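You operate a simulated robot arm through the tools that you are given. There is no shell and no other tool. Be economical: measure what you need, move in short steps, check, and stop when the job is done.

You are at the controls of a simulated robot arm. One attempt, no reset.

JOB
Take the thin die block and leave it on top of the film roll.

The check looks at the end state, three seconds after you hand in, the way a careful person would. Anything else that was tipped, shoved, dropped, spilled or broken makes it a failure.

ROBOT AND FRAMES
A 6-joint arm with a two-finger parallel gripper, fixed in place. Base frame: the origin is at the foot of the arm, x ahead of it, y to its left, z up; the work surface is at about z = 0. Readings come in m, rad, newtons and seconds.
With the tool pointing down near the work surface it reaches from about 0.14 to 0.58 m from the base axis. Its first joint turns from -1.152 to 1.152 rad. Payload 2.1 kg.
The TCP is the grasp point between the finger pads, 0.03 m short of the fingertips. In the tool frame z runs along the fingers and y along their closing line. Largest opening 0.094 m; finger width 0.028, thickness 0.01; the body of the gripper, 0.05 by 0.096 m, starts 0.055 m behind the TCP.
Orientation is that of the tool frame in the base frame, as [roll, pitch, yaw] about the fixed x, y, z axes, in that order (R = Rz(yaw) Ry(pitch) Rx(roll)). With the fingers straight down and closing along the base's y, the tool's x points along the base's -x, its y along +y and its z along -z.

CONTROLS
- The arm moves only by the tool step_arm. Its arguments are lists of equal length, an entry for each row: "translation": the shift along the tool's x, y, z in m, a list of three; "turn": the turn, a rotation vector about the tool's x, y, z in rad, a list of three. In form: {"translation": [[dx, dy, dz], ...], "turn": [[rx, ry, rz], ...]}. A call has 1 to 8 rows; each row shifts and turns the commanded pose from where the row before left it, along the tool's axes as they then stand. "gripper" is the opening, from 0 (shut) to 1 (fully open), set as the call begins (left out, the last holds). Rows are played at 5 a second. More than 0.05 m and 0.15 rad between two rows, or a gripper value outside its range, and nothing of the call is played. Where a pose cannot be reached the arm comes as near as it can. A force on the tool above 40 N (or 10 N above the force at the start of the call, whichever is more), or a blocked arm, ends the call early, and 0.2 s more pass. The fingers move at their own pace (about 0.072 m/s each) and stop on an object; they squeeze with about 22 N. The grip force told is the motor's: it shows also when the fingers shut on nothing. Time passes only in rows, and 0.2 s behind the last, so rows that do not move let the fingers close. The reply holds the time, the measured pose of the TCP, the force on the tool along the base axes, the opening and the grip force, in the units named above and with some noise, and new pictures: "pictures" is both (left out), scene, wrist or none.
- Cameras (640 x 400 px; columns grow to the right, rows downward): "scene" is fixed at [0.078, -0.4015, 0.477]; the picture's right is [0.44, -0.90, 0.00], its down [-0.55, -0.27, -0.79] and it looks along [0.71, 0.35, -0.61] (base axes); focal length 359 px, centre (320, 200). "wrist" rides on the gripper at [-0.037, 0, -0.058] in the tool frame; the picture's right is [0.00, -1.00, 0.00], its down [0.97, 0.00, -0.24] and it looks along [0.24, 0.00, 0.97] (tool axes); focal length 218 px, centre (320, 200). There is no depth. A picture from a camera that has moved, and an enlarged one, comes with that camera's place and axes in the base frame and with its lens.
- zoom(camera, box): a new picture of the part [left, top, right, bottom] of that camera's present view, enlarged. The clock stands still meanwhile.
- hand_in(): hands the job in; it is judged then, once.

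Go step by step. Nothing tells you positions but the pictures and the camera data: compare them with the known pose of the tool, close in by small moves and look again before you grip or let go. The budget is 90 turns and 150 pictures, counting those below and the enlarged ones. Unless the task says otherwise, let go and move clear before handing in, and close with one line.

The tools are called after "Call:" as name(argument=value, ...) on one line, values as JSON. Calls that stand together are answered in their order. step_arm: Moves the arm, as the interface text tells. Its arguments: {"type":"object","properties":{"translation":{"type":"array","items":{"type":"array","items":{"type":"number"}}},"turn":{"type":"array","items":{"type":"array","items":{"type":"number"}}},"gripper":{"type":"number"},"pictures":{"type":"string","enum":["both","scene","wrist","none"]}},"required":["translation","turn"]} The other tools are called the same way: zoom (camera, box) takes an enlarged picture of a part of a camera's view; hand_in () hands the job in.

At the start:

```text
time_s: 0.0
position: [0.1953, -0.234, 0.2987]
tool_rot: [-3.14, 0.001, 3.14]
force: [0.1, -0.8, -0.2]
grip_width: 0.0942
grip_force: 0.0
```

scene: 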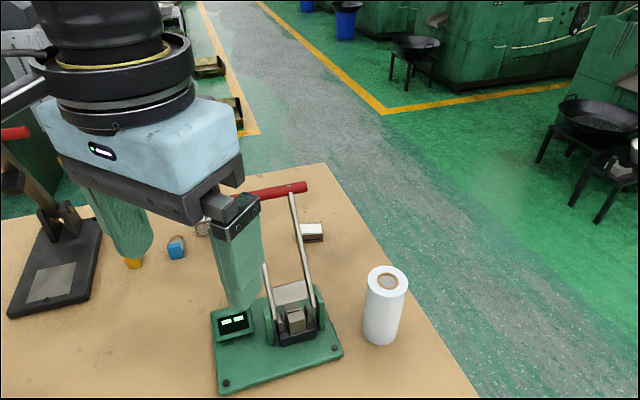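
wrist: 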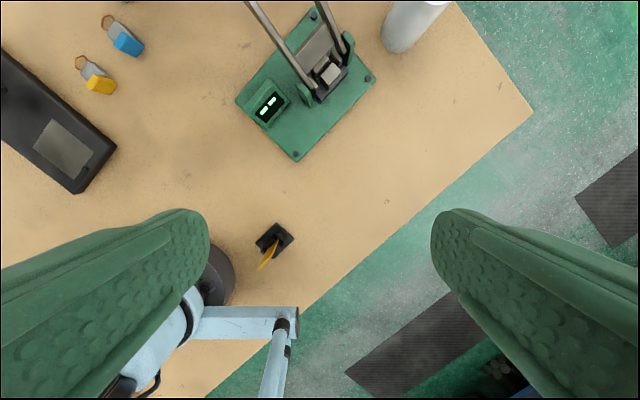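

I see a green hand press with a block in it, a white roll (the film roll) to its right, and a small block behind the press. I'll zoom in to identify the objects.

Call:
zoom(camera="scene", box=[200, 170, 440, 390])

Call:
zoom(camera="wrist", box=[220, 0, 480, 170])

Call:
zoom(camera="scene", box=[0, 110, 240, 330])

```text
1.82 times, centred on (320, 280) of scene
camera zoom: at [0.078, -0.4015, 0.477], right [0.44, -0.9, 0.0], down [-0.55, -0.27, -0.79], along [0.71, 0.35, -0.61], focal length 653 px, centre (320, 54)
```

zoom: 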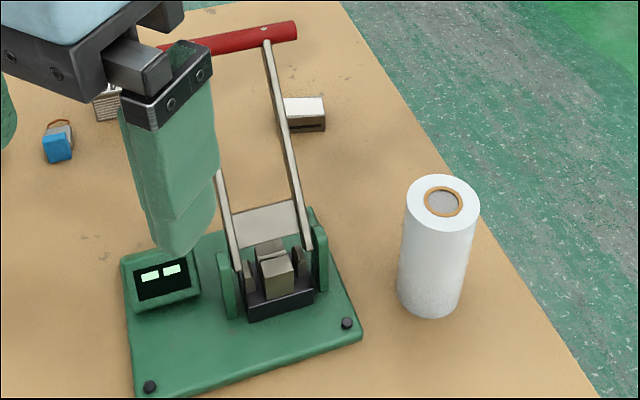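

```text
2.35 times, centred on (350, 85) of wrist
camera zoom: at [0.2332, -0.2336, 0.3572], right [0.0, -1.0, 0.0], down [-0.97, 0.0, 0.24], along [-0.24, 0.0, -0.97], focal length 514 px, centre (249, 471)
```

zoom: 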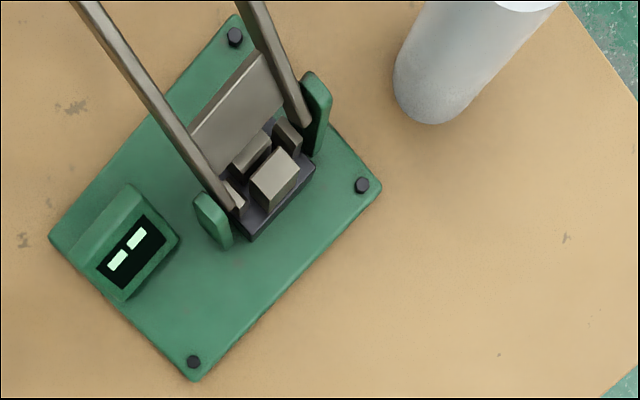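

```text
1.82 times, centred on (120, 220) of scene
camera zoom: at [0.078, -0.4015, 0.477], right [0.44, -0.9, 0.0], down [-0.55, -0.27, -0.79], along [0.71, 0.35, -0.61], focal length 653 px, centre (684, 164)
```

zoom: 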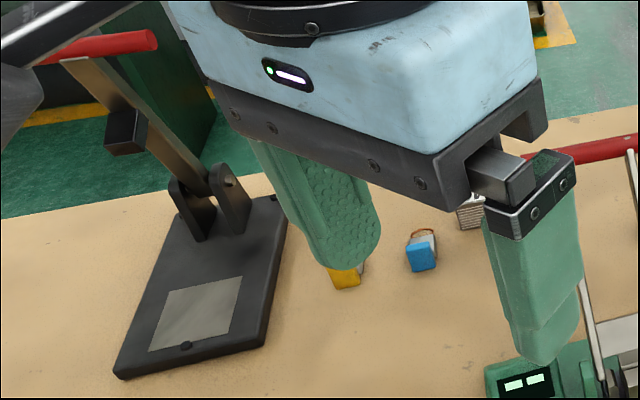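

The film roll stands at about (0.39, -0.345), about 0.108 tall. There are several candidate blocks, so I'll raise the arm and move it left and forward for a clear view.

Call:
step_arm(translation=[[0, 0, -0.04], [0, 0.04, -0.03], [0, 0.05, 0], [0, 0.05, 0], [-0.03, 0.03, 0], [-0.04, 0, 0]], turn=[[0, 0, 0], [0, 0, 0], [0, 0, 0], [0, 0, 0], [0, 0, 0], [0, 0, 0]])

```text
time_s: 1.4
position: [0.2681, -0.065, 0.3699]
tool_rot: [3.141, 0.0, 3.141]
force: [0.2, 0.4, -0.4]
grip_width: 0.0939
grip_force: 0.0
camera wrist: at [0.3052, -0.064, 0.4278], right [0.0, -1.0, 0.0], down [-0.97, 0.0, 0.24], along [-0.24, 0.0, -0.97], focal length 218 px, centre (320, 200)
```

scene: 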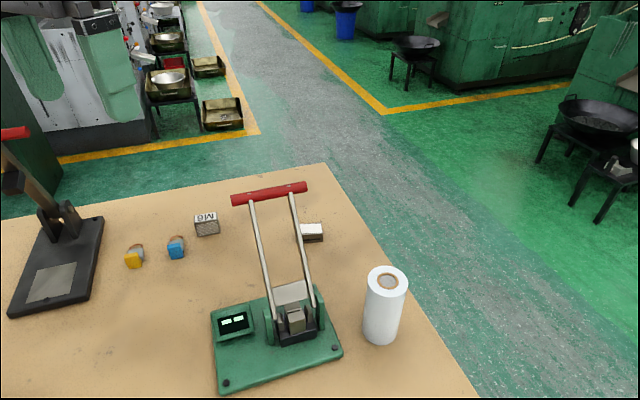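
wrist: 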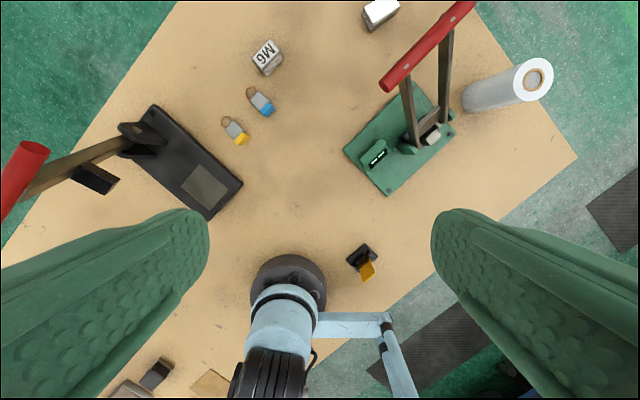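

Call:
zoom(camera="wrist", box=[230, 0, 430, 125])

Call:
zoom(camera="scene", box=[180, 195, 340, 295])

Call:
zoom(camera="scene", box=[240, 270, 340, 350])

Call:
zoom(camera="wrist", box=[100, 340, 260, 400])

```text
3.20 times, centred on (330, 62) of wrist
camera zoom: at [0.3052, -0.064, 0.4278], right [0.0, -1.0, 0.0], down [-0.97, 0.0, 0.24], along [-0.24, 0.0, -0.97], focal length 698 px, centre (288, 640)
```

zoom: 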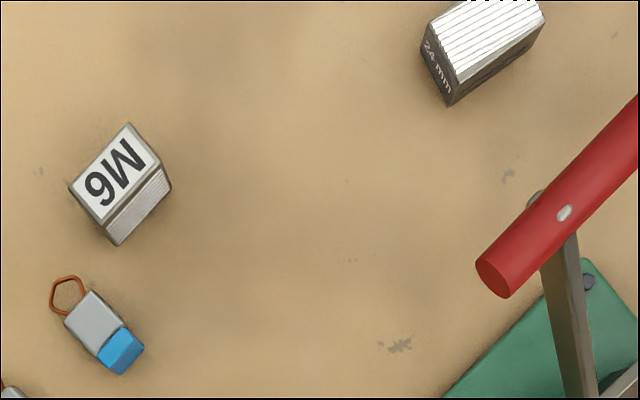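

```text
4.00 times, centred on (260, 245) of scene
camera zoom: at [0.0779, -0.4015, 0.477], right [0.44, -0.9, 0.0], down [-0.55, -0.27, -0.79], along [0.71, 0.35, -0.61], focal length 1437 px, centre (560, 20)
```

zoom: 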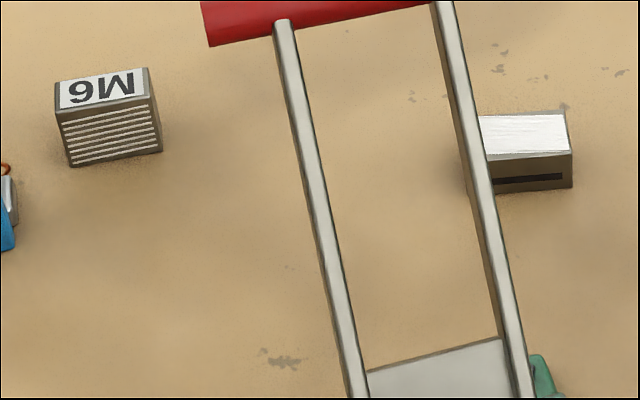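

```text
5.00 times, centred on (290, 310) of scene
camera zoom: at [0.0779, -0.4015, 0.477], right [0.44, -0.9, 0.0], down [-0.55, -0.27, -0.79], along [0.71, 0.35, -0.61], focal length 1797 px, centre (470, -350)
```

zoom: 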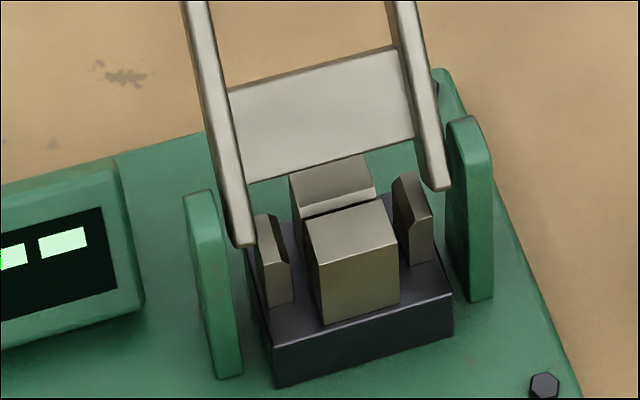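

```text
4.00 times, centred on (180, 370) of wrist
camera zoom: at [0.3052, -0.064, 0.4278], right [0.0, -1.0, 0.0], down [-0.97, 0.0, 0.24], along [-0.24, 0.0, -0.97], focal length 873 px, centre (880, -480)
```

zoom: 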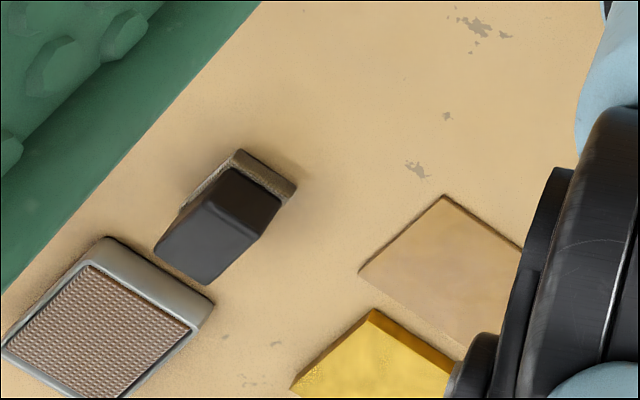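

There are two rib-faced die blocks, one marked "M6" and one marked "24 mm", and I need to know which is thinner. I'll move over a point between them to measure; the red handle tops out at about z 0.2, so I'm staying above it.

Call:
step_arm(translation=[[-0.04, 0, 0], [-0.04, 0, 0], [-0.04, 0, 0.02], [-0.03, 0, 0.03], [0, 0, 0.02], [0, 0, 0]], turn=[[0, 0, 0], [0, 0, 0], [0, 0, 0], [0, 0, 0], [0, 0, 0], [0, 0, 0]], pictures="wrist")

```text
time_s: 2.8
position: [0.4174, -0.0623, 0.2982]
tool_rot: [3.14, -0.001, -3.141]
force: [-0.2, -0.7, 0.2]
grip_width: 0.0939
grip_force: 0.2
camera wrist: at [0.4544, -0.0615, 0.3564], right [0.0, -1.0, 0.0], down [-0.97, 0.0, 0.24], along [-0.24, 0.0, -0.97], focal length 218 px, centre (320, 200)
```

wrist: 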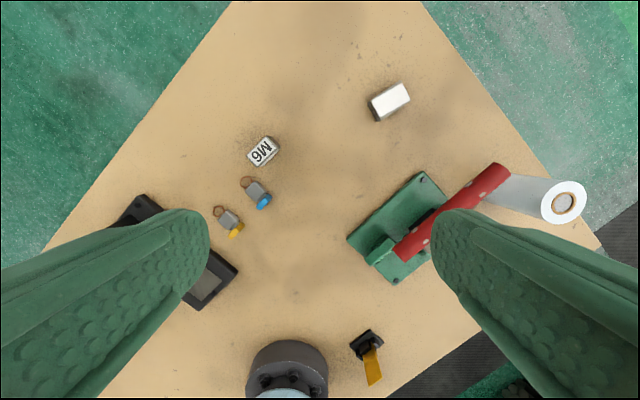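

Call:
zoom(camera="wrist", box=[232, 125, 296, 165])

Call:
zoom(camera="wrist", box=[356, 80, 420, 120])

Call:
zoom(camera="scene", box=[180, 195, 340, 295])

```text
10.00 times, centred on (264, 145) of wrist
camera zoom: at [0.4544, -0.0615, 0.3564], right [0.0, -1.0, 0.0], down [-0.97, 0.0, 0.24], along [-0.24, 0.0, -0.97], focal length 2183 px, centre (880, 750)
```

zoom: 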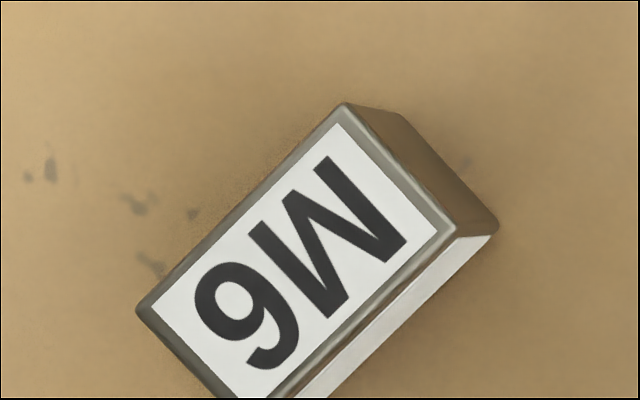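

```text
10.00 times, centred on (388, 100) of wrist
camera zoom: at [0.4544, -0.0615, 0.3564], right [0.0, -1.0, 0.0], down [-0.97, 0.0, 0.24], along [-0.24, 0.0, -0.97], focal length 2183 px, centre (-360, 1200)
```

zoom: 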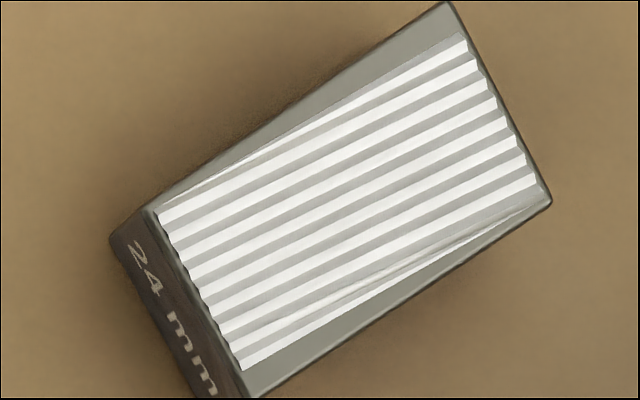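

```text
4.00 times, centred on (260, 245) of scene
camera zoom: at [0.078, -0.4015, 0.477], right [0.44, -0.9, 0.0], down [-0.55, -0.27, -0.79], along [0.71, 0.35, -0.61], focal length 1437 px, centre (560, 20)
```

zoom: 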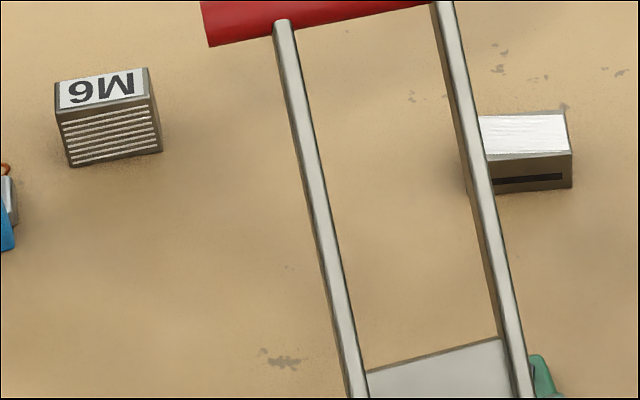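

The M6 block measures about 43 x 23 x 35 mm and the 24 mm block about 48 x 30 x 23 mm, which is too close to call. I'll go nearer to each one, M6 first.

Call:
step_arm(translation=[[-0.02, 0.045, 0], [-0.02, 0.041, 0], [0, 0, 0.05], [0, 0, 0.05], [0, 0, 0.04], [0, 0, 0]], turn=[[0, 0, 0], [0, 0, 0], [0, 0, 0], [0, 0, 0], [0, 0, 0], [0, 0, 0]], pictures="wrist")

```text
time_s: 4.2
position: [0.4542, 0.0231, 0.1581]
tool_rot: [-3.141, -0.001, 3.141]
force: [-0.6, 0.2, 0.2]
grip_width: 0.0942
grip_force: 0.2
camera wrist: at [0.4923, 0.0236, 0.2167], right [0.0, -1.0, 0.0], down [-0.97, 0.0, 0.24], along [-0.24, 0.0, -0.97], focal length 218 px, centre (320, 200)
```

wrist: 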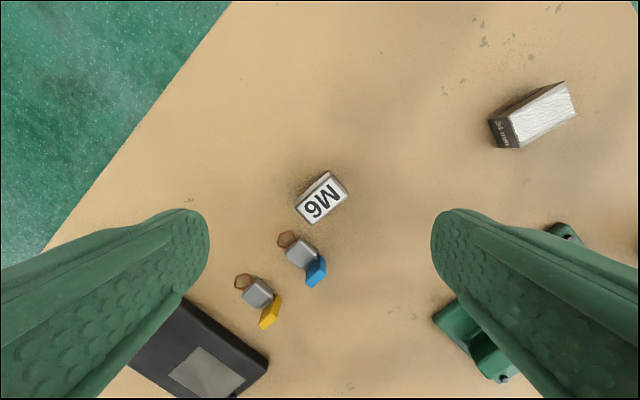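

Call:
zoom(camera="wrist", box=[272, 160, 368, 220])

Call:
zoom(camera="wrist", box=[480, 80, 576, 140])

```text
6.67 times, centred on (320, 190) of wrist
camera zoom: at [0.4923, 0.0236, 0.2167], right [0.0, -1.0, 0.0], down [-0.97, 0.0, 0.24], along [-0.24, 0.0, -0.97], focal length 1455 px, centre (320, 267)
```

zoom: 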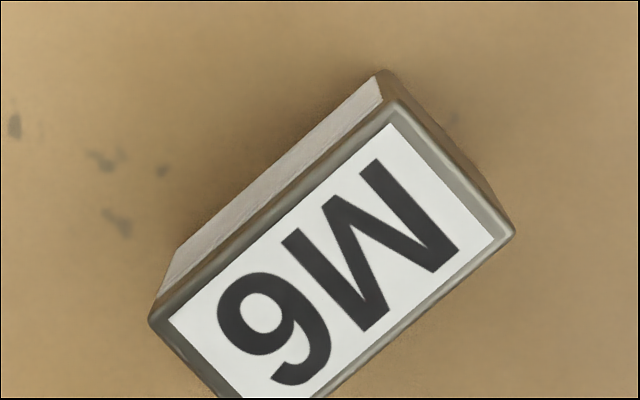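

```text
6.67 times, centred on (528, 110) of wrist
camera zoom: at [0.4923, 0.0236, 0.2167], right [0.0, -1.0, 0.0], down [-0.97, 0.0, 0.24], along [-0.24, 0.0, -0.97], focal length 1455 px, centre (-1067, 800)
```

zoom: 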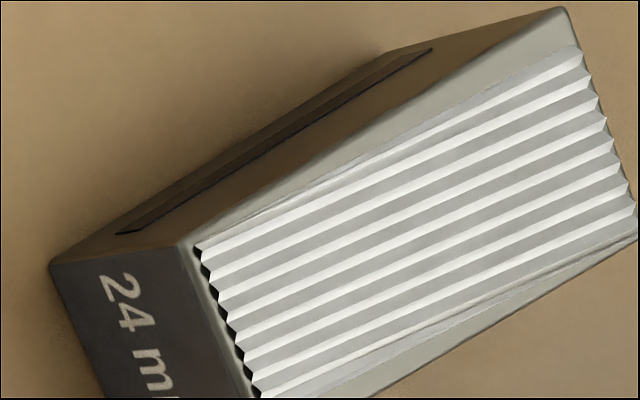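

Both blocks seem about 22 mm thick across the ribbed face, with M6 standing on edge. I'll tilt to look at the +y faces of both for more labels and a better measurement.

Call:
step_arm(translation=[[0, 0.042, 0], [0, 0.042, 0], [0, 0, 0], [0, 0, 0], [0, 0, 0], [0, 0, 0], [0, 0, 0]], turn=[[0, 0, 0], [0, 0, 0], [0.15, 0, 0], [0.15, 0, 0], [0.15, 0, 0], [0.15, 0, 0], [0, 0, 0]], pictures="wrist")

```text
time_s: 5.8
position: [0.456, 0.1073, 0.1582]
tool_rot: [-2.541, 0.002, -3.141]
force: [0.2, -0.4, -0.6]
grip_width: 0.0938
grip_force: 0.0
camera wrist: at [0.4928, 0.14, 0.2069], right [0.0, -0.82, 0.57], down [-0.97, 0.14, 0.2], along [-0.24, -0.55, -0.8], focal length 218 px, centre (320, 200)
```

wrist: 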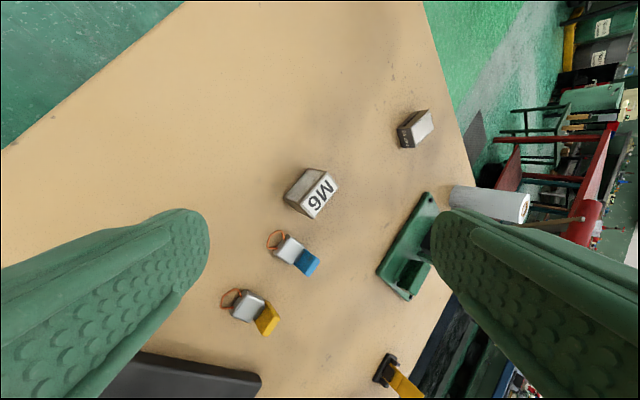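

Call:
zoom(camera="wrist", box=[275, 160, 355, 225])

Call:
zoom(camera="wrist", box=[390, 105, 438, 150])

```text
6.15 times, centred on (315, 192) of wrist
camera zoom: at [0.4928, 0.14, 0.2069], right [0.0, -0.82, 0.57], down [-0.97, 0.14, 0.2], along [-0.24, -0.55, -0.8], focal length 1343 px, centre (351, 246)
```

zoom: 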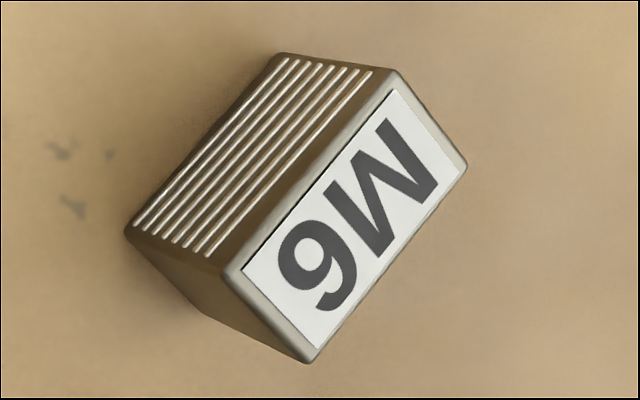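

```text
8.89 times, centred on (414, 128) of wrist
camera zoom: at [0.4928, 0.14, 0.2069], right [0.0, -0.82, 0.57], down [-0.97, 0.14, 0.2], along [-0.24, -0.55, -0.8], focal length 1940 px, centre (-516, 844)
```

zoom: 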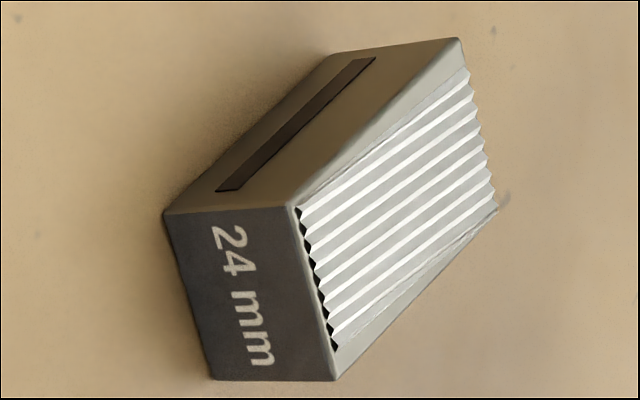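

M6 has ribs on two faces, with measured faces of about 41 x 36 x 22 mm. The 24 mm block has a diagonal thread face and clamping slots, and is about 49 x 31 x 22 mm. Before deciding, I'll check the parts in the green press, levelling out at height and moving above it.

Call:
step_arm(translation=[[0, 0, -0.05], [0, 0, -0.05], [0, 0, -0.05], [0, 0, 0], [0, 0, 0], [0, 0, 0], [0, 0, 0]], turn=[[0, 0, 0], [0, 0, 0], [0, 0, 0], [-0.15, 0, 0], [-0.15, 0, 0], [-0.15, 0, 0], [-0.15, 0, 0]], pictures="none")

Call:
step_arm(translation=[[0.04, -0.03, 0], [0.04, -0.05, 0], [0.04, -0.05, 0], [0.04, -0.05, 0], [0.04, -0.05, 0], [0, -0.05, 0], [0, -0.05, 0], [0, 0, 0]], turn=[[0, 0, 0], [0, 0, 0], [0, 0, 0], [0, 0, 0], [0, 0, 0], [0, 0, 0], [0, 0, 0], [0, 0, 0]])

```text
time_s: 7.4
position: [0.4506, 0.1878, 0.2789]
tool_rot: [3.138, 0.003, -3.138]
force: [-0.3, 0.2, -0.2]
grip_width: 0.0942
grip_force: 0.0
out of reach, approached as far as the arm can: row 3
```

```text
refused: row 2 steps farther than a row can; nothing moved
```

The last path was refused because a row stepped too far. I'll redo it with shorter rows.

Call:
step_arm(translation=[[0.02, -0.04, -0.01], [0.02, -0.042, -0.01], [0.02, -0.042, 0], [0.02, -0.042, 0], [0.02, -0.042, 0], [0.02, -0.042, 0], [0.02, -0.042, 0], [0.02, -0.042, 0]], turn=[[0, 0, 0], [0, 0, 0], [0, 0, 0], [0, 0, 0], [0, 0, 0], [0, 0, 0], [0, 0, 0], [0, 0, 0]], pictures="none")

Call:
step_arm(translation=[[0.02, -0.042, 0], [0.02, -0.042, 0], [0.02, -0.042, 0], [0, 0, 0.03], [0, 0, 0.03], [0, 0, 0]], turn=[[0, 0, 0], [0, 0, 0], [0, 0, 0], [0, 0, 0], [0, 0, 0], [0, 0, 0]], pictures="wrist")

```text
time_s: 9.2
position: [0.2896, -0.15, 0.2986]
tool_rot: [3.141, -0.001, -3.139]
force: [0.2, 0.2, -0.5]
grip_width: 0.0941
grip_force: 0.0
```

```text
time_s: 10.6
position: [0.2288, -0.2729, 0.2389]
tool_rot: [3.14, -0.001, -3.141]
force: [-0.5, -0.4, 0.5]
grip_width: 0.094
grip_force: 0.1
camera wrist: at [0.2668, -0.2719, 0.2972], right [0.0, -1.0, 0.0], down [-0.97, 0.0, 0.24], along [-0.24, 0.0, -0.97], focal length 218 px, centre (320, 200)
```

wrist: 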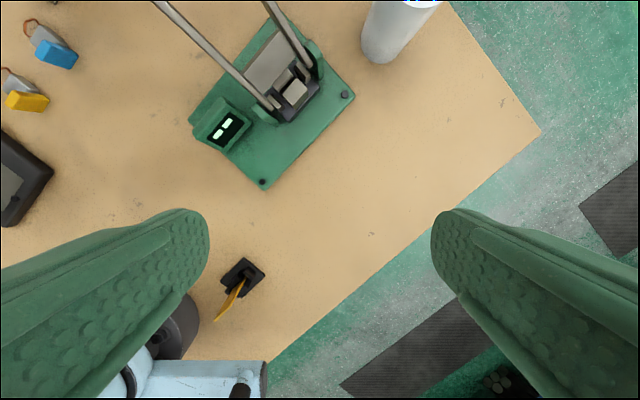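

Call:
zoom(camera="wrist", box=[240, 40, 336, 130])

Call:
zoom(camera="wrist", box=[0, 10, 90, 120])

```text
4.44 times, centred on (288, 85) of wrist
camera zoom: at [0.2668, -0.2719, 0.2972], right [0.0, -1.0, 0.0], down [-0.97, 0.0, 0.24], along [-0.24, 0.0, -0.97], focal length 970 px, centre (462, 711)
```

zoom: 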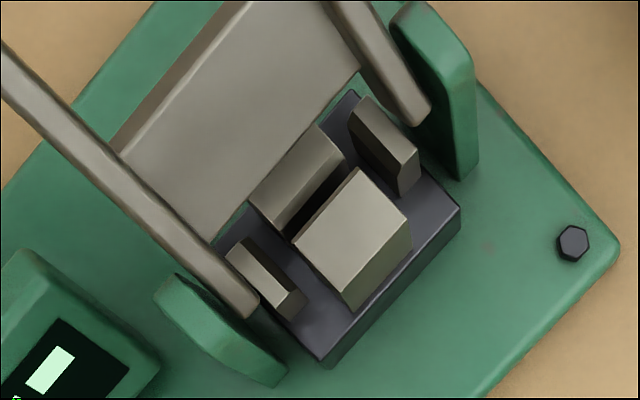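

```text
3.64 times, centred on (45, 65) of wrist
camera zoom: at [0.2668, -0.2719, 0.2972], right [0.0, -1.0, 0.0], down [-0.97, 0.0, 0.24], along [-0.24, 0.0, -0.97], focal length 794 px, centre (1320, 691)
```

zoom: 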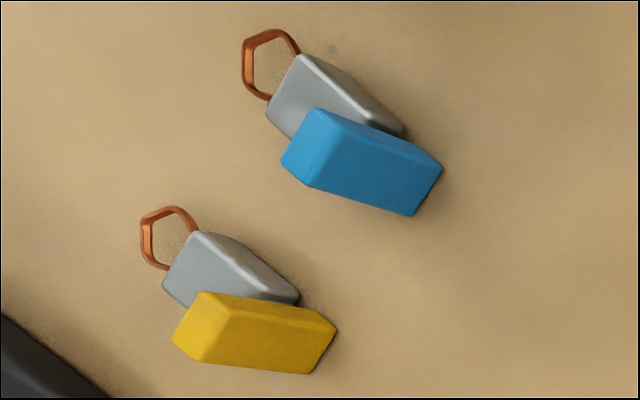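

The press parts are fixed jaws, so the die block is the flat "24 mm" one: centre about (0.517, -0.163), about 22 mm high, long axis along (0.55, -0.835). I'll travel above the handle towards it and yaw so the fingers close along its long axis, keeping the gripper body away from the handle.

Call:
step_arm(translation=[[0, 0, -0.045], [-0.045, 0.018, 0], [-0.045, 0.018, 0], [-0.045, 0.018, 0], [-0.045, 0.018, 0], [-0.045, 0.018, 0], [-0.045, 0.018, 0], [0, 0, 0]], turn=[[0, 0, 0], [0, 0, 0], [0, 0, 0], [0, 0, 0], [0, 0, 0], [0, 0, 0], [0, 0, 0], [0, 0, 0]], pictures="none")

Call:
step_arm(translation=[[0, 0, 0], [0, 0, 0], [0, 0, 0], [0, 0, 0], [0, 0, 0]], turn=[[0, 0, -0.145], [0, 0, -0.145], [0, 0, -0.145], [0, 0, -0.145], [0, 0, 0]])

```text
time_s: 12.4
position: [0.4935, -0.1608, 0.2804]
tool_rot: [-3.141, 0.0, -3.14]
force: [-0.7, 0.1, 0.0]
grip_width: 0.0942
grip_force: 0.0
out of reach, approached as far as the arm can: row 7
```

```text
time_s: 13.6
position: [0.4936, -0.1628, 0.28]
tool_rot: [3.141, -0.001, -2.561]
force: [-0.1, -0.3, -0.4]
grip_width: 0.0939
grip_force: 0.0
camera wrist: at [0.5251, -0.1413, 0.3391], right [0.55, -0.83, 0.0], down [-0.81, -0.53, 0.24], along [-0.2, -0.13, -0.97], focal length 218 px, centre (320, 200)
```

scene: 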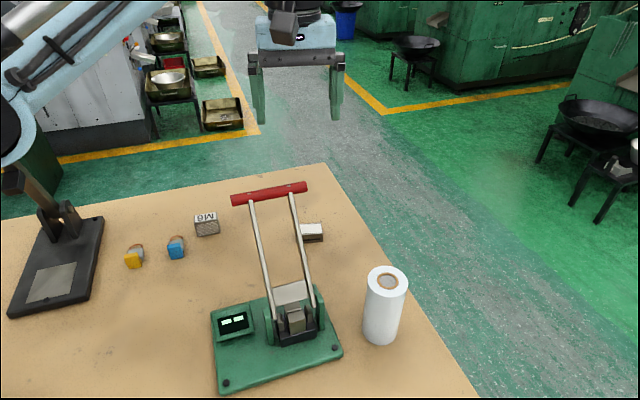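
wrist: 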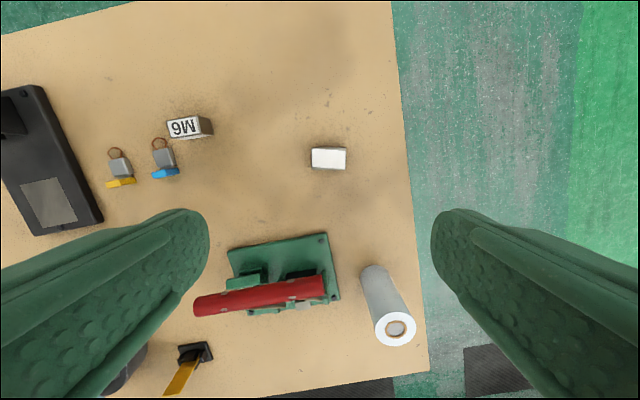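

The view is aligned with the block. I'll correct towards it while descending, then look again.

Call:
step_arm(translation=[[-0.01, -0.006, 0.04], [-0.01, -0.007, 0.04], [0, 0, 0.04], [0, 0, 0]], turn=[[0, 0, 0], [0, 0, 0], [0, 0, 0], [0, 0, 0]])

```text
time_s: 14.6
position: [0.5184, -0.1639, 0.159]
tool_rot: [3.141, 0.001, -2.559]
force: [0.3, -0.8, 0.7]
grip_width: 0.0938
grip_force: 0.1
camera wrist: at [0.5495, -0.1429, 0.2184], right [0.55, -0.84, 0.0], down [-0.81, -0.53, 0.24], along [-0.2, -0.13, -0.97], focal length 218 px, centre (320, 200)
```

scene: 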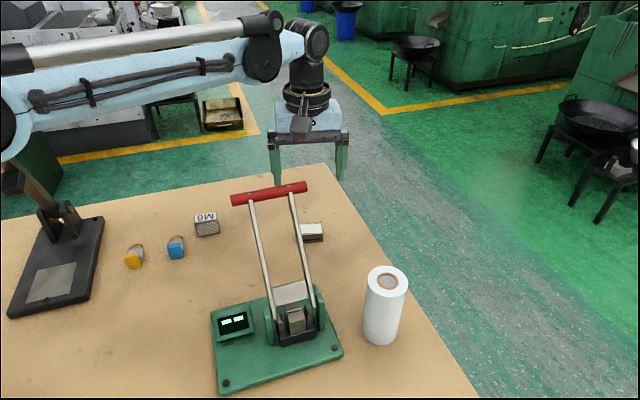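
wrist: 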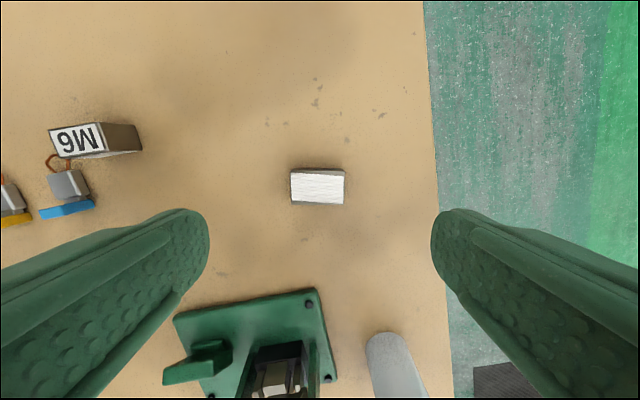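

Call:
zoom(camera="wrist", box=[280, 160, 360, 210])

```text
8.00 times, centred on (320, 185) of wrist
camera zoom: at [0.5495, -0.1429, 0.2184], right [0.55, -0.84, 0.0], down [-0.81, -0.53, 0.24], along [-0.2, -0.13, -0.97], focal length 1746 px, centre (320, 320)
```

zoom: 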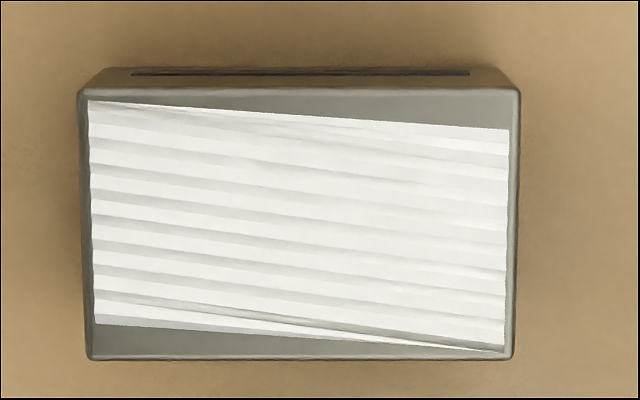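

The block lines up with the gripper, with only about 2 mm sideways offset. I'll descend to TCP z ≈ 0.045 first.

Call:
step_arm(translation=[[0, 0.002, 0.04], [0, 0, 0.04], [0, 0, 0.034], [0, 0, 0]], turn=[[0, 0, 0], [0, 0, 0], [0, 0, 0], [0, 0, 0]])

```text
time_s: 15.2
position: [0.5168, -0.1618, 0.096]
tool_rot: [-3.138, -0.012, -2.552]
force: [6.2, -2.0, 20.4]
grip_width: 0.0941
grip_force: 0.1
stopped in row 2: the force on the tool passed its limit (the readings are from after the stop); the commanded pose is now the measured one
camera wrist: at [0.5478, -0.1401, 0.1549], right [0.56, -0.83, 0.0], down [-0.8, -0.54, 0.25], along [-0.21, -0.14, -0.97], focal length 218 px, centre (320, 200)
```

scene: 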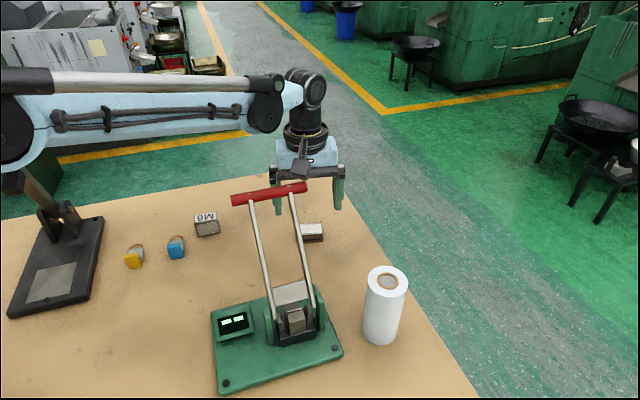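
wrist: 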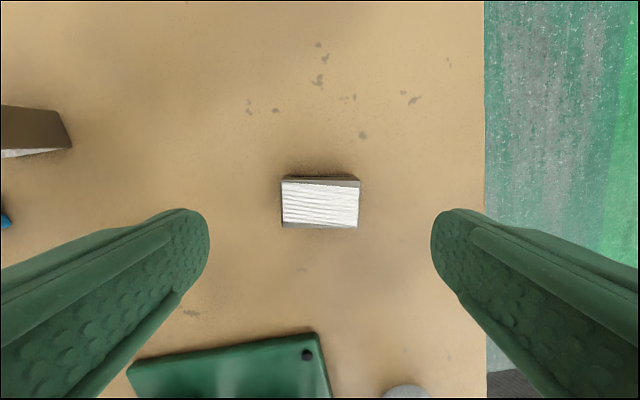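

Something touched while descending, most likely the gripper housing on the press handle. I'm backing up at once and checking.

Call:
step_arm(translation=[[0, 0, -0.03], [0, 0, -0.03], [0, 0, 0]], turn=[[0, 0, 0], [0, 0, 0], [0, 0, 0]], pictures="scene")

Call:
zoom(camera="scene", box=[200, 30, 400, 240])

```text
time_s: 16.0
position: [0.5163, -0.1592, 0.1561]
tool_rot: [-3.139, -0.01, -2.554]
force: [0.7, 1.0, -0.2]
grip_width: 0.094
grip_force: 0.1
```

scene: 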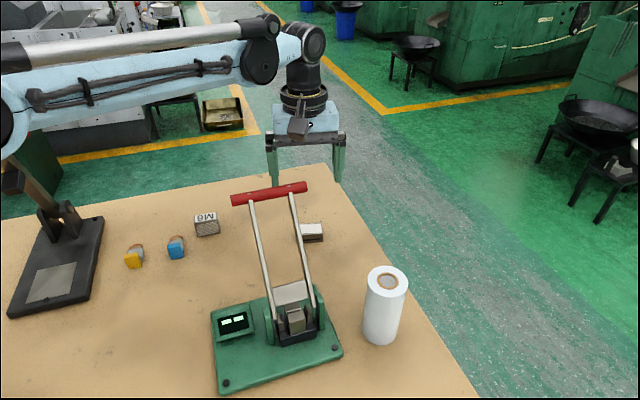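

```text
1.90 times, centred on (300, 135) of scene
camera zoom: at [0.078, -0.4015, 0.477], right [0.44, -0.9, 0.0], down [-0.55, -0.27, -0.79], along [0.71, 0.35, -0.61], focal length 684 px, centre (358, 324)
```

zoom: 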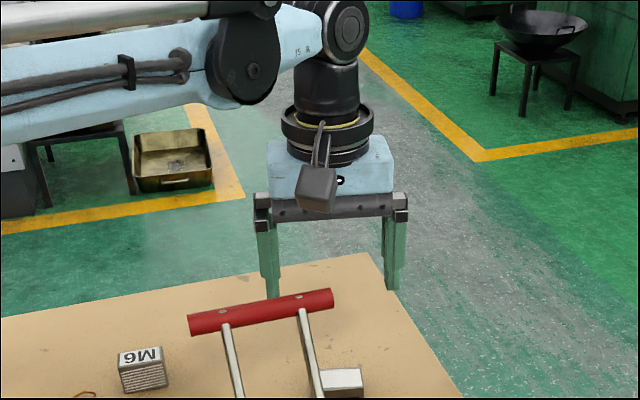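

Nothing moved; a box on the gripper's tool +x side touched the handle's end. I'll rise a little and turn the tool +90° so that box points along the block's long axis, clear of the press. The fingers will then close across the 31 mm width.

Call:
step_arm(translation=[[0, 0, -0.04], [0, 0, 0], [0, 0, 0], [0, 0, 0], [0, 0, 0], [0, 0, 0], [0, 0, 0], [0, 0, 0]], turn=[[0, -0.01, 0], [0, 0, 0.1428], [0, 0, 0.1428], [0, 0, 0.1428], [0, 0, 0.1428], [0, 0, 0.1428], [0, 0, 0.1428], [0, 0, 0.1428]], pictures="none")

Call:
step_arm(translation=[[0, 0, 0], [0, 0, 0], [0, 0, 0], [0, 0, 0], [0, 0, 0.04], [0, 0, 0]], turn=[[0, 0, 0.1428], [0, 0, 0.1428], [0, 0, 0.1428], [0, 0, 0.1428], [0, 0, 0], [0, 0, 0]], gripper=0.65)

```text
time_s: 17.8
position: [0.5173, -0.1612, 0.196]
tool_rot: [-3.14, 0.001, 2.728]
force: [1.3, -0.6, -0.1]
grip_width: 0.0941
grip_force: 0.1
```

```text
time_s: 19.2
position: [0.517, -0.1611, 0.1575]
tool_rot: [3.141, 0.002, 2.157]
force: [-0.1, 0.5, -0.3]
grip_width: 0.061
grip_force: 0.1
camera wrist: at [0.539, -0.1908, 0.2149], right [-0.83, -0.55, 0.0], down [-0.54, 0.81, 0.24], along [-0.13, 0.2, -0.97], focal length 218 px, centre (320, 200)
```

scene: 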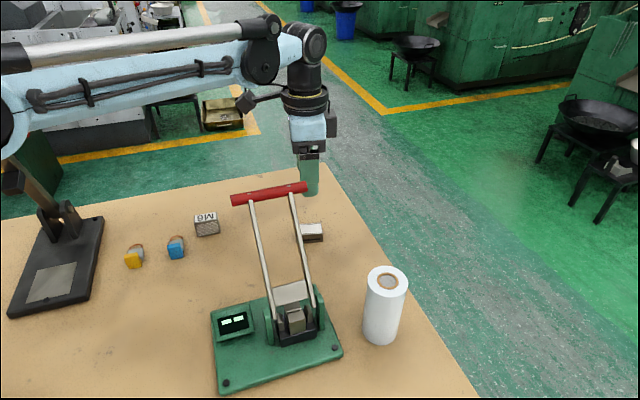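
wrist: 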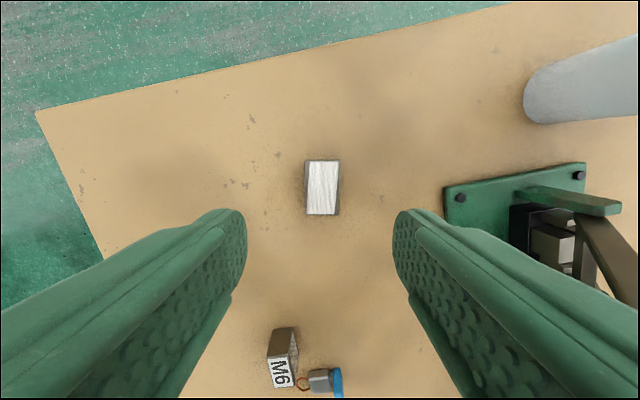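

The box now points away and the block is centred between the fingers. I'll descend part way and check clearance to the handle.

Call:
step_arm(translation=[[0, -0.0015, 0.03], [0, 0, 0.02], [0, 0, 0.02], [0, 0, 0]], turn=[[0, 0, 0], [0, 0, 0], [0, 0, 0], [0, 0, 0]])

Call:
zoom(camera="scene", box=[220, 80, 380, 260])

```text
time_s: 20.2
position: [0.5149, -0.1642, 0.0864]
tool_rot: [3.141, 0.004, 2.159]
force: [-0.3, 0.7, 1.0]
grip_width: 0.0609
grip_force: 0.0
camera wrist: at [0.5364, -0.1935, 0.1446], right [-0.83, -0.56, 0.0], down [-0.54, 0.81, 0.24], along [-0.13, 0.2, -0.97], focal length 218 px, centre (320, 200)
```

scene: 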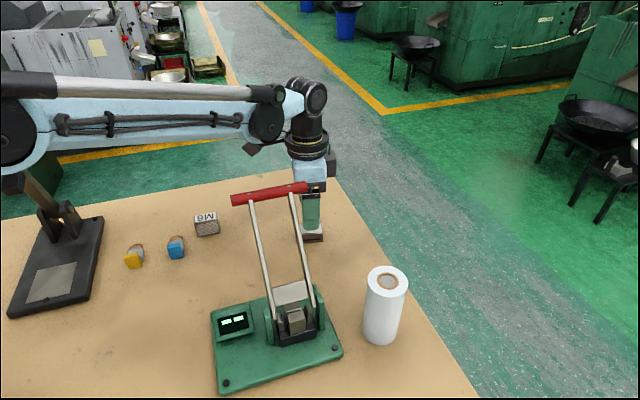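
wrist: 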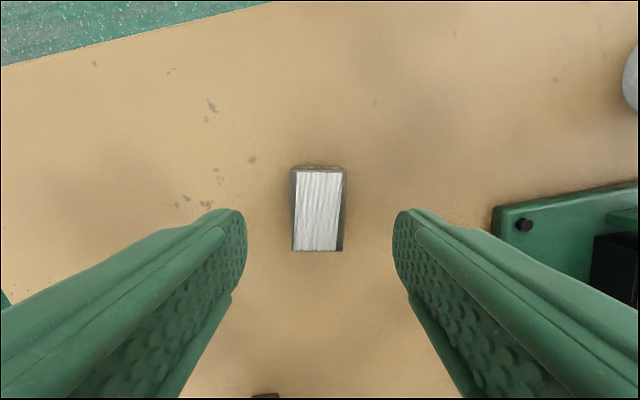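

```text
2.22 times, centred on (300, 170) of scene
camera zoom: at [0.078, -0.4015, 0.477], right [0.44, -0.9, 0.0], down [-0.55, -0.27, -0.79], along [0.71, 0.35, -0.61], focal length 798 px, centre (364, 267)
```

zoom: 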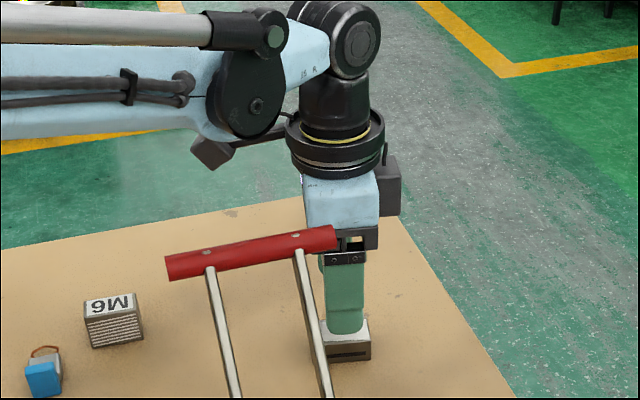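

The forearm's black drum would come down almost on the handle if I went lower with the tool vertical. I'll rise and flip the tool another +90°, so the side box points outward and the fingers close along the block's length. Then I'll lean the wrist outward, away from the handle.

Call:
step_arm(translation=[[0, 0, -0.04], [0, 0, -0.04], [0, 0, 0], [0, 0, 0], [0, 0, 0], [0, 0, 0], [0, 0, 0], [0, 0, 0]], turn=[[0, 0, 0], [0, 0, 0], [0, 0, 0.1428], [0, 0, 0.1428], [0, 0, 0.1428], [0, 0, 0.1428], [0, 0, 0.1428], [0, 0, 0.1428]], pictures="none", gripper=1)

Call:
step_arm(translation=[[0, 0, 0], [0, 0, 0], [0, 0, 0], [0, 0, 0], [0, 0, 0], [0, 0, 0]], turn=[[0, 0, 0.1428], [0, 0, 0.1428], [0, 0, 0.1428], [0, 0, 0.1428], [0, 0, 0.1428], [0, 0, 0]])

```text
time_s: 22.0
position: [0.5153, -0.1628, 0.1648]
tool_rot: [3.14, 0.002, 1.299]
force: [0.5, -0.2, 0.6]
grip_width: 0.0939
grip_force: 0.1
```

```text
time_s: 23.4
position: [0.5156, -0.1624, 0.1652]
tool_rot: [3.139, 0.0, 0.587]
force: [-0.3, -0.2, -0.4]
grip_width: 0.094
grip_force: 0.1
camera wrist: at [0.4854, -0.1812, 0.224], right [-0.55, 0.83, 0.0], down [0.81, 0.54, 0.24], along [0.2, 0.13, -0.97], focal length 218 px, centre (320, 200)
```

scene: 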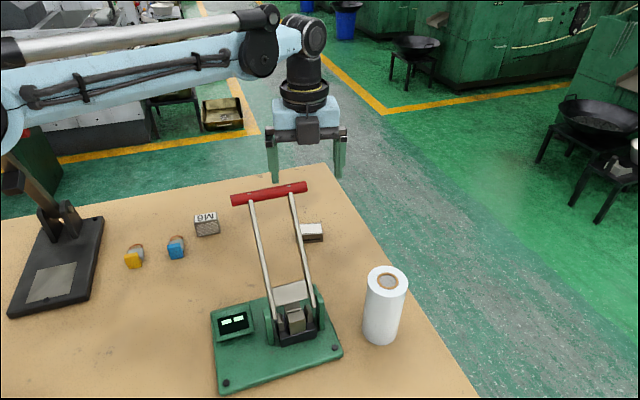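
wrist: 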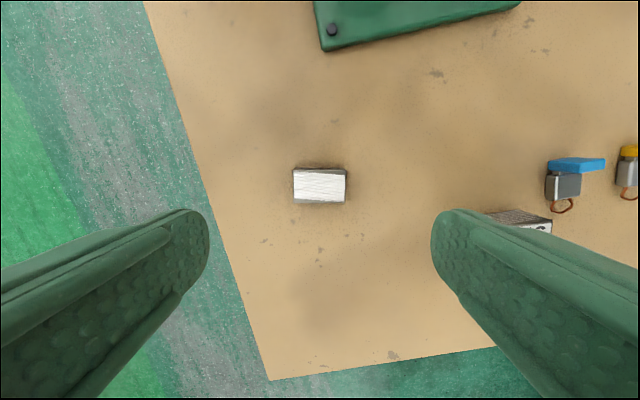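

The flip worked and the block sits centred. Now I'll lean the wrist outward by 0.25 rad and descend to about z 0.06.

Call:
step_arm(translation=[[0, 0, 0], [0, 0, 0], [0.0144, 0, 0.0324], [0.0086, 0, 0.0339], [0.0086, 0, 0.0339], [0, 0, 0]], turn=[[0, -0.125, 0], [0, -0.125, 0], [0, 0, 0], [0, 0, 0], [0, 0, 0], [0, 0, 0]])

Call:
zoom(camera="scene", box=[220, 80, 380, 260])

```text
time_s: 24.8
position: [0.5208, -0.1588, 0.0599]
tool_rot: [3.135, 0.25, 0.587]
force: [0.5, 0.0, 0.7]
grip_width: 0.0939
grip_force: 0.1
camera wrist: at [0.5034, -0.1701, 0.1254], right [-0.56, 0.83, 0.0], down [0.83, 0.56, -0.01], along [0.0, -0.01, -1.0], focal length 218 px, centre (320, 200)
```

scene: 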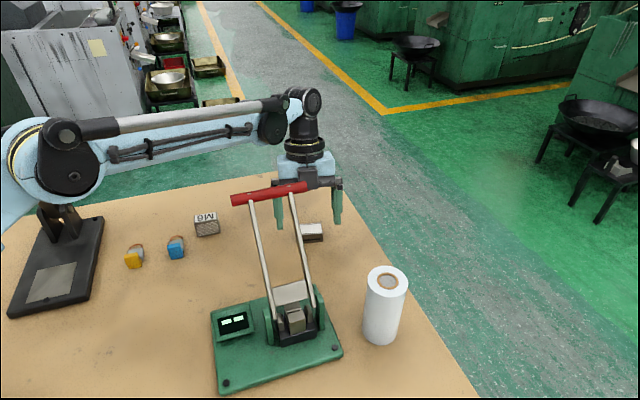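
wrist: 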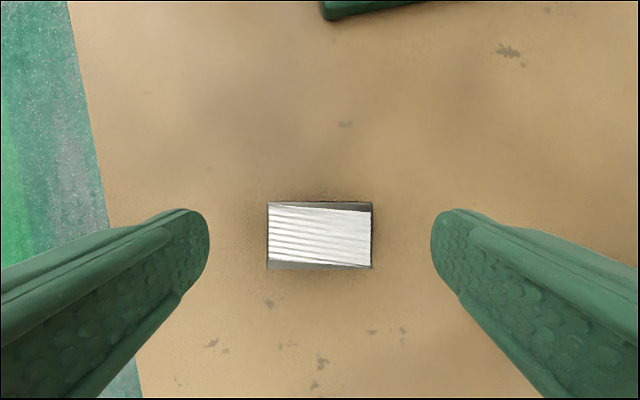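

```text
2.22 times, centred on (300, 170) of scene
camera zoom: at [0.078, -0.4015, 0.477], right [0.44, -0.9, 0.0], down [-0.55, -0.27, -0.79], along [0.71, 0.35, -0.61], focal length 798 px, centre (364, 267)
```

zoom: 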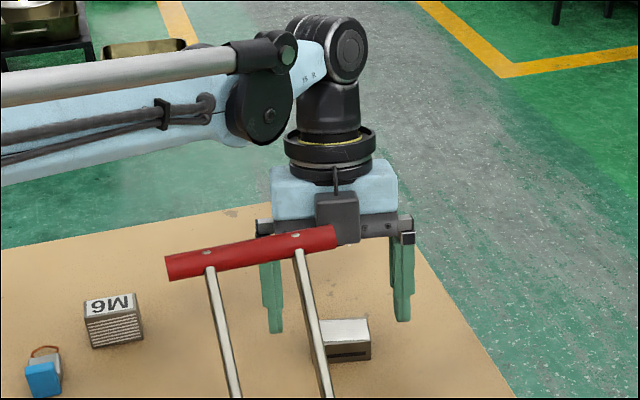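

There is no contact and everything has clearance, and the block is centred under the tilted gripper. I'll go down the last 23 mm to TCP z ≈ 0.037.

Call:
step_arm(translation=[[0.0028, 0, 0.0111], [0.0028, 0, 0.0111], [0, 0, 0]], turn=[[0, 0, 0], [0, 0, 0], [0, 0, 0]])

```text
time_s: 25.6
position: [0.5209, -0.1602, 0.0369]
tool_rot: [3.138, 0.248, 0.588]
force: [0.2, -0.3, 0.5]
grip_width: 0.094
grip_force: 0.0
camera wrist: at [0.5037, -0.1704, 0.1031], right [-0.56, 0.83, 0.0], down [0.83, 0.56, -0.01], along [0.0, -0.01, -1.0], focal length 218 px, centre (320, 200)
```

scene: 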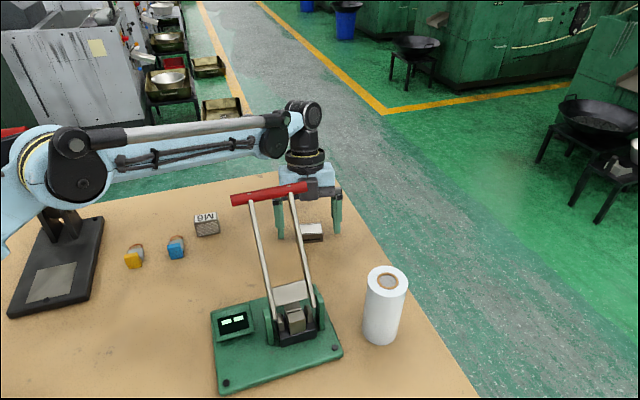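
wrist: 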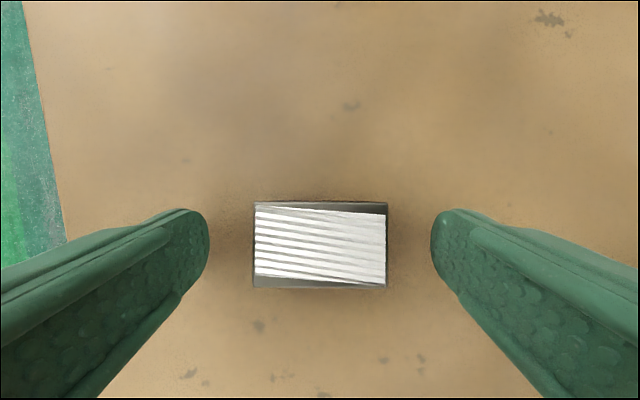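

The fingers straddle the block, so I'll close.

Call:
step_arm(translation=[[0, 0, 0], [0, 0, 0], [0, 0, 0], [0, 0, 0], [0, 0, 0]], turn=[[0, 0, 0], [0, 0, 0], [0, 0, 0], [0, 0, 0], [0, 0, 0]], gripper=0, pictures="wrist")

```text
time_s: 26.8
position: [0.5215, -0.1597, 0.0369]
tool_rot: [3.135, 0.251, 0.588]
force: [0.2, 0.3, 0.1]
grip_width: 0.0496
grip_force: 22.2
camera wrist: at [0.5037, -0.1703, 0.1033], right [-0.56, 0.83, 0.0], down [0.83, 0.56, -0.01], along [0.0, -0.01, -1.0], focal length 218 px, centre (320, 200)
```

wrist: 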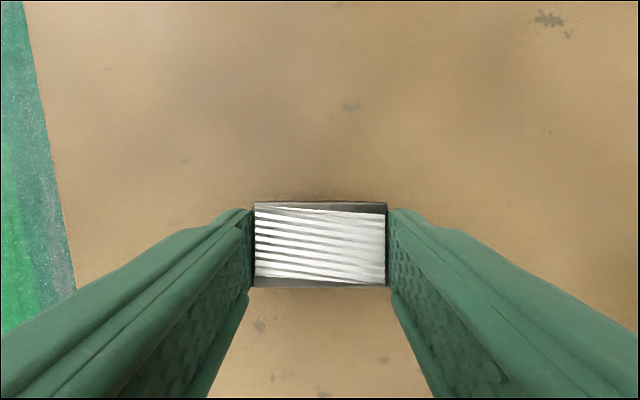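

I've gripped it, with a width of 49.6 mm. Lifting straight up, then I'll level the tool.

Call:
step_arm(translation=[[-0.0099, 0, -0.0388], [-0.0099, 0, -0.0388], [-0.0099, 0, -0.0388], [-0.0099, 0, -0.0388], [0, 0, 0], [0, 0, 0], [0, 0, 0]], turn=[[0, 0, 0], [0, 0, 0], [0, 0, 0], [0, 0, 0], [0, 0.125, 0], [0, 0.125, 0], [0, 0, 0]])

```text
time_s: 28.4
position: [0.5109, -0.1569, 0.1956]
tool_rot: [3.138, -0.002, 0.589]
force: [-0.6, 0.0, -3.0]
grip_width: 0.0496
grip_force: 21.7
out of reach, approached as far as the arm can: row 4
camera wrist: at [0.4819, -0.1762, 0.2539], right [-0.56, 0.83, 0.0], down [0.81, 0.54, 0.24], along [0.2, 0.13, -0.97], focal length 218 px, centre (320, 200)
```

scene: 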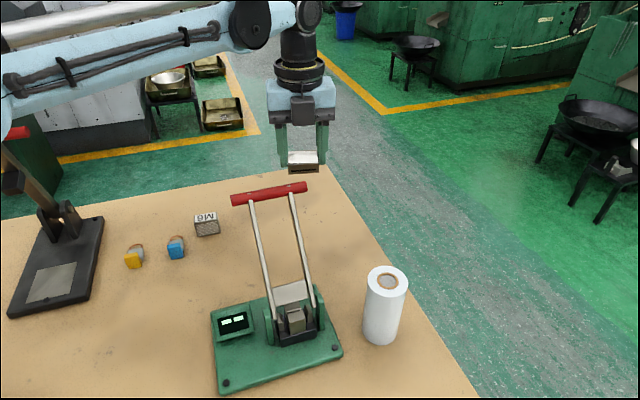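
wrist: 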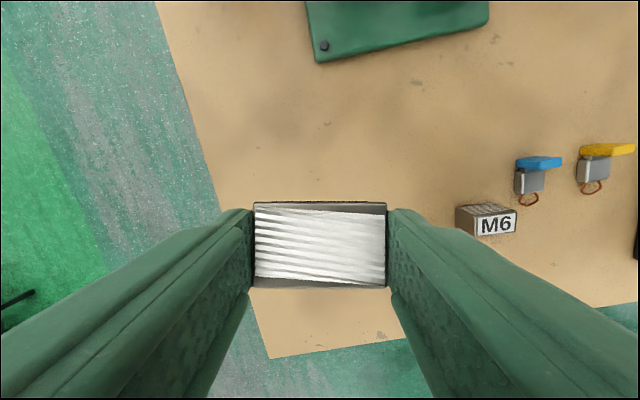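

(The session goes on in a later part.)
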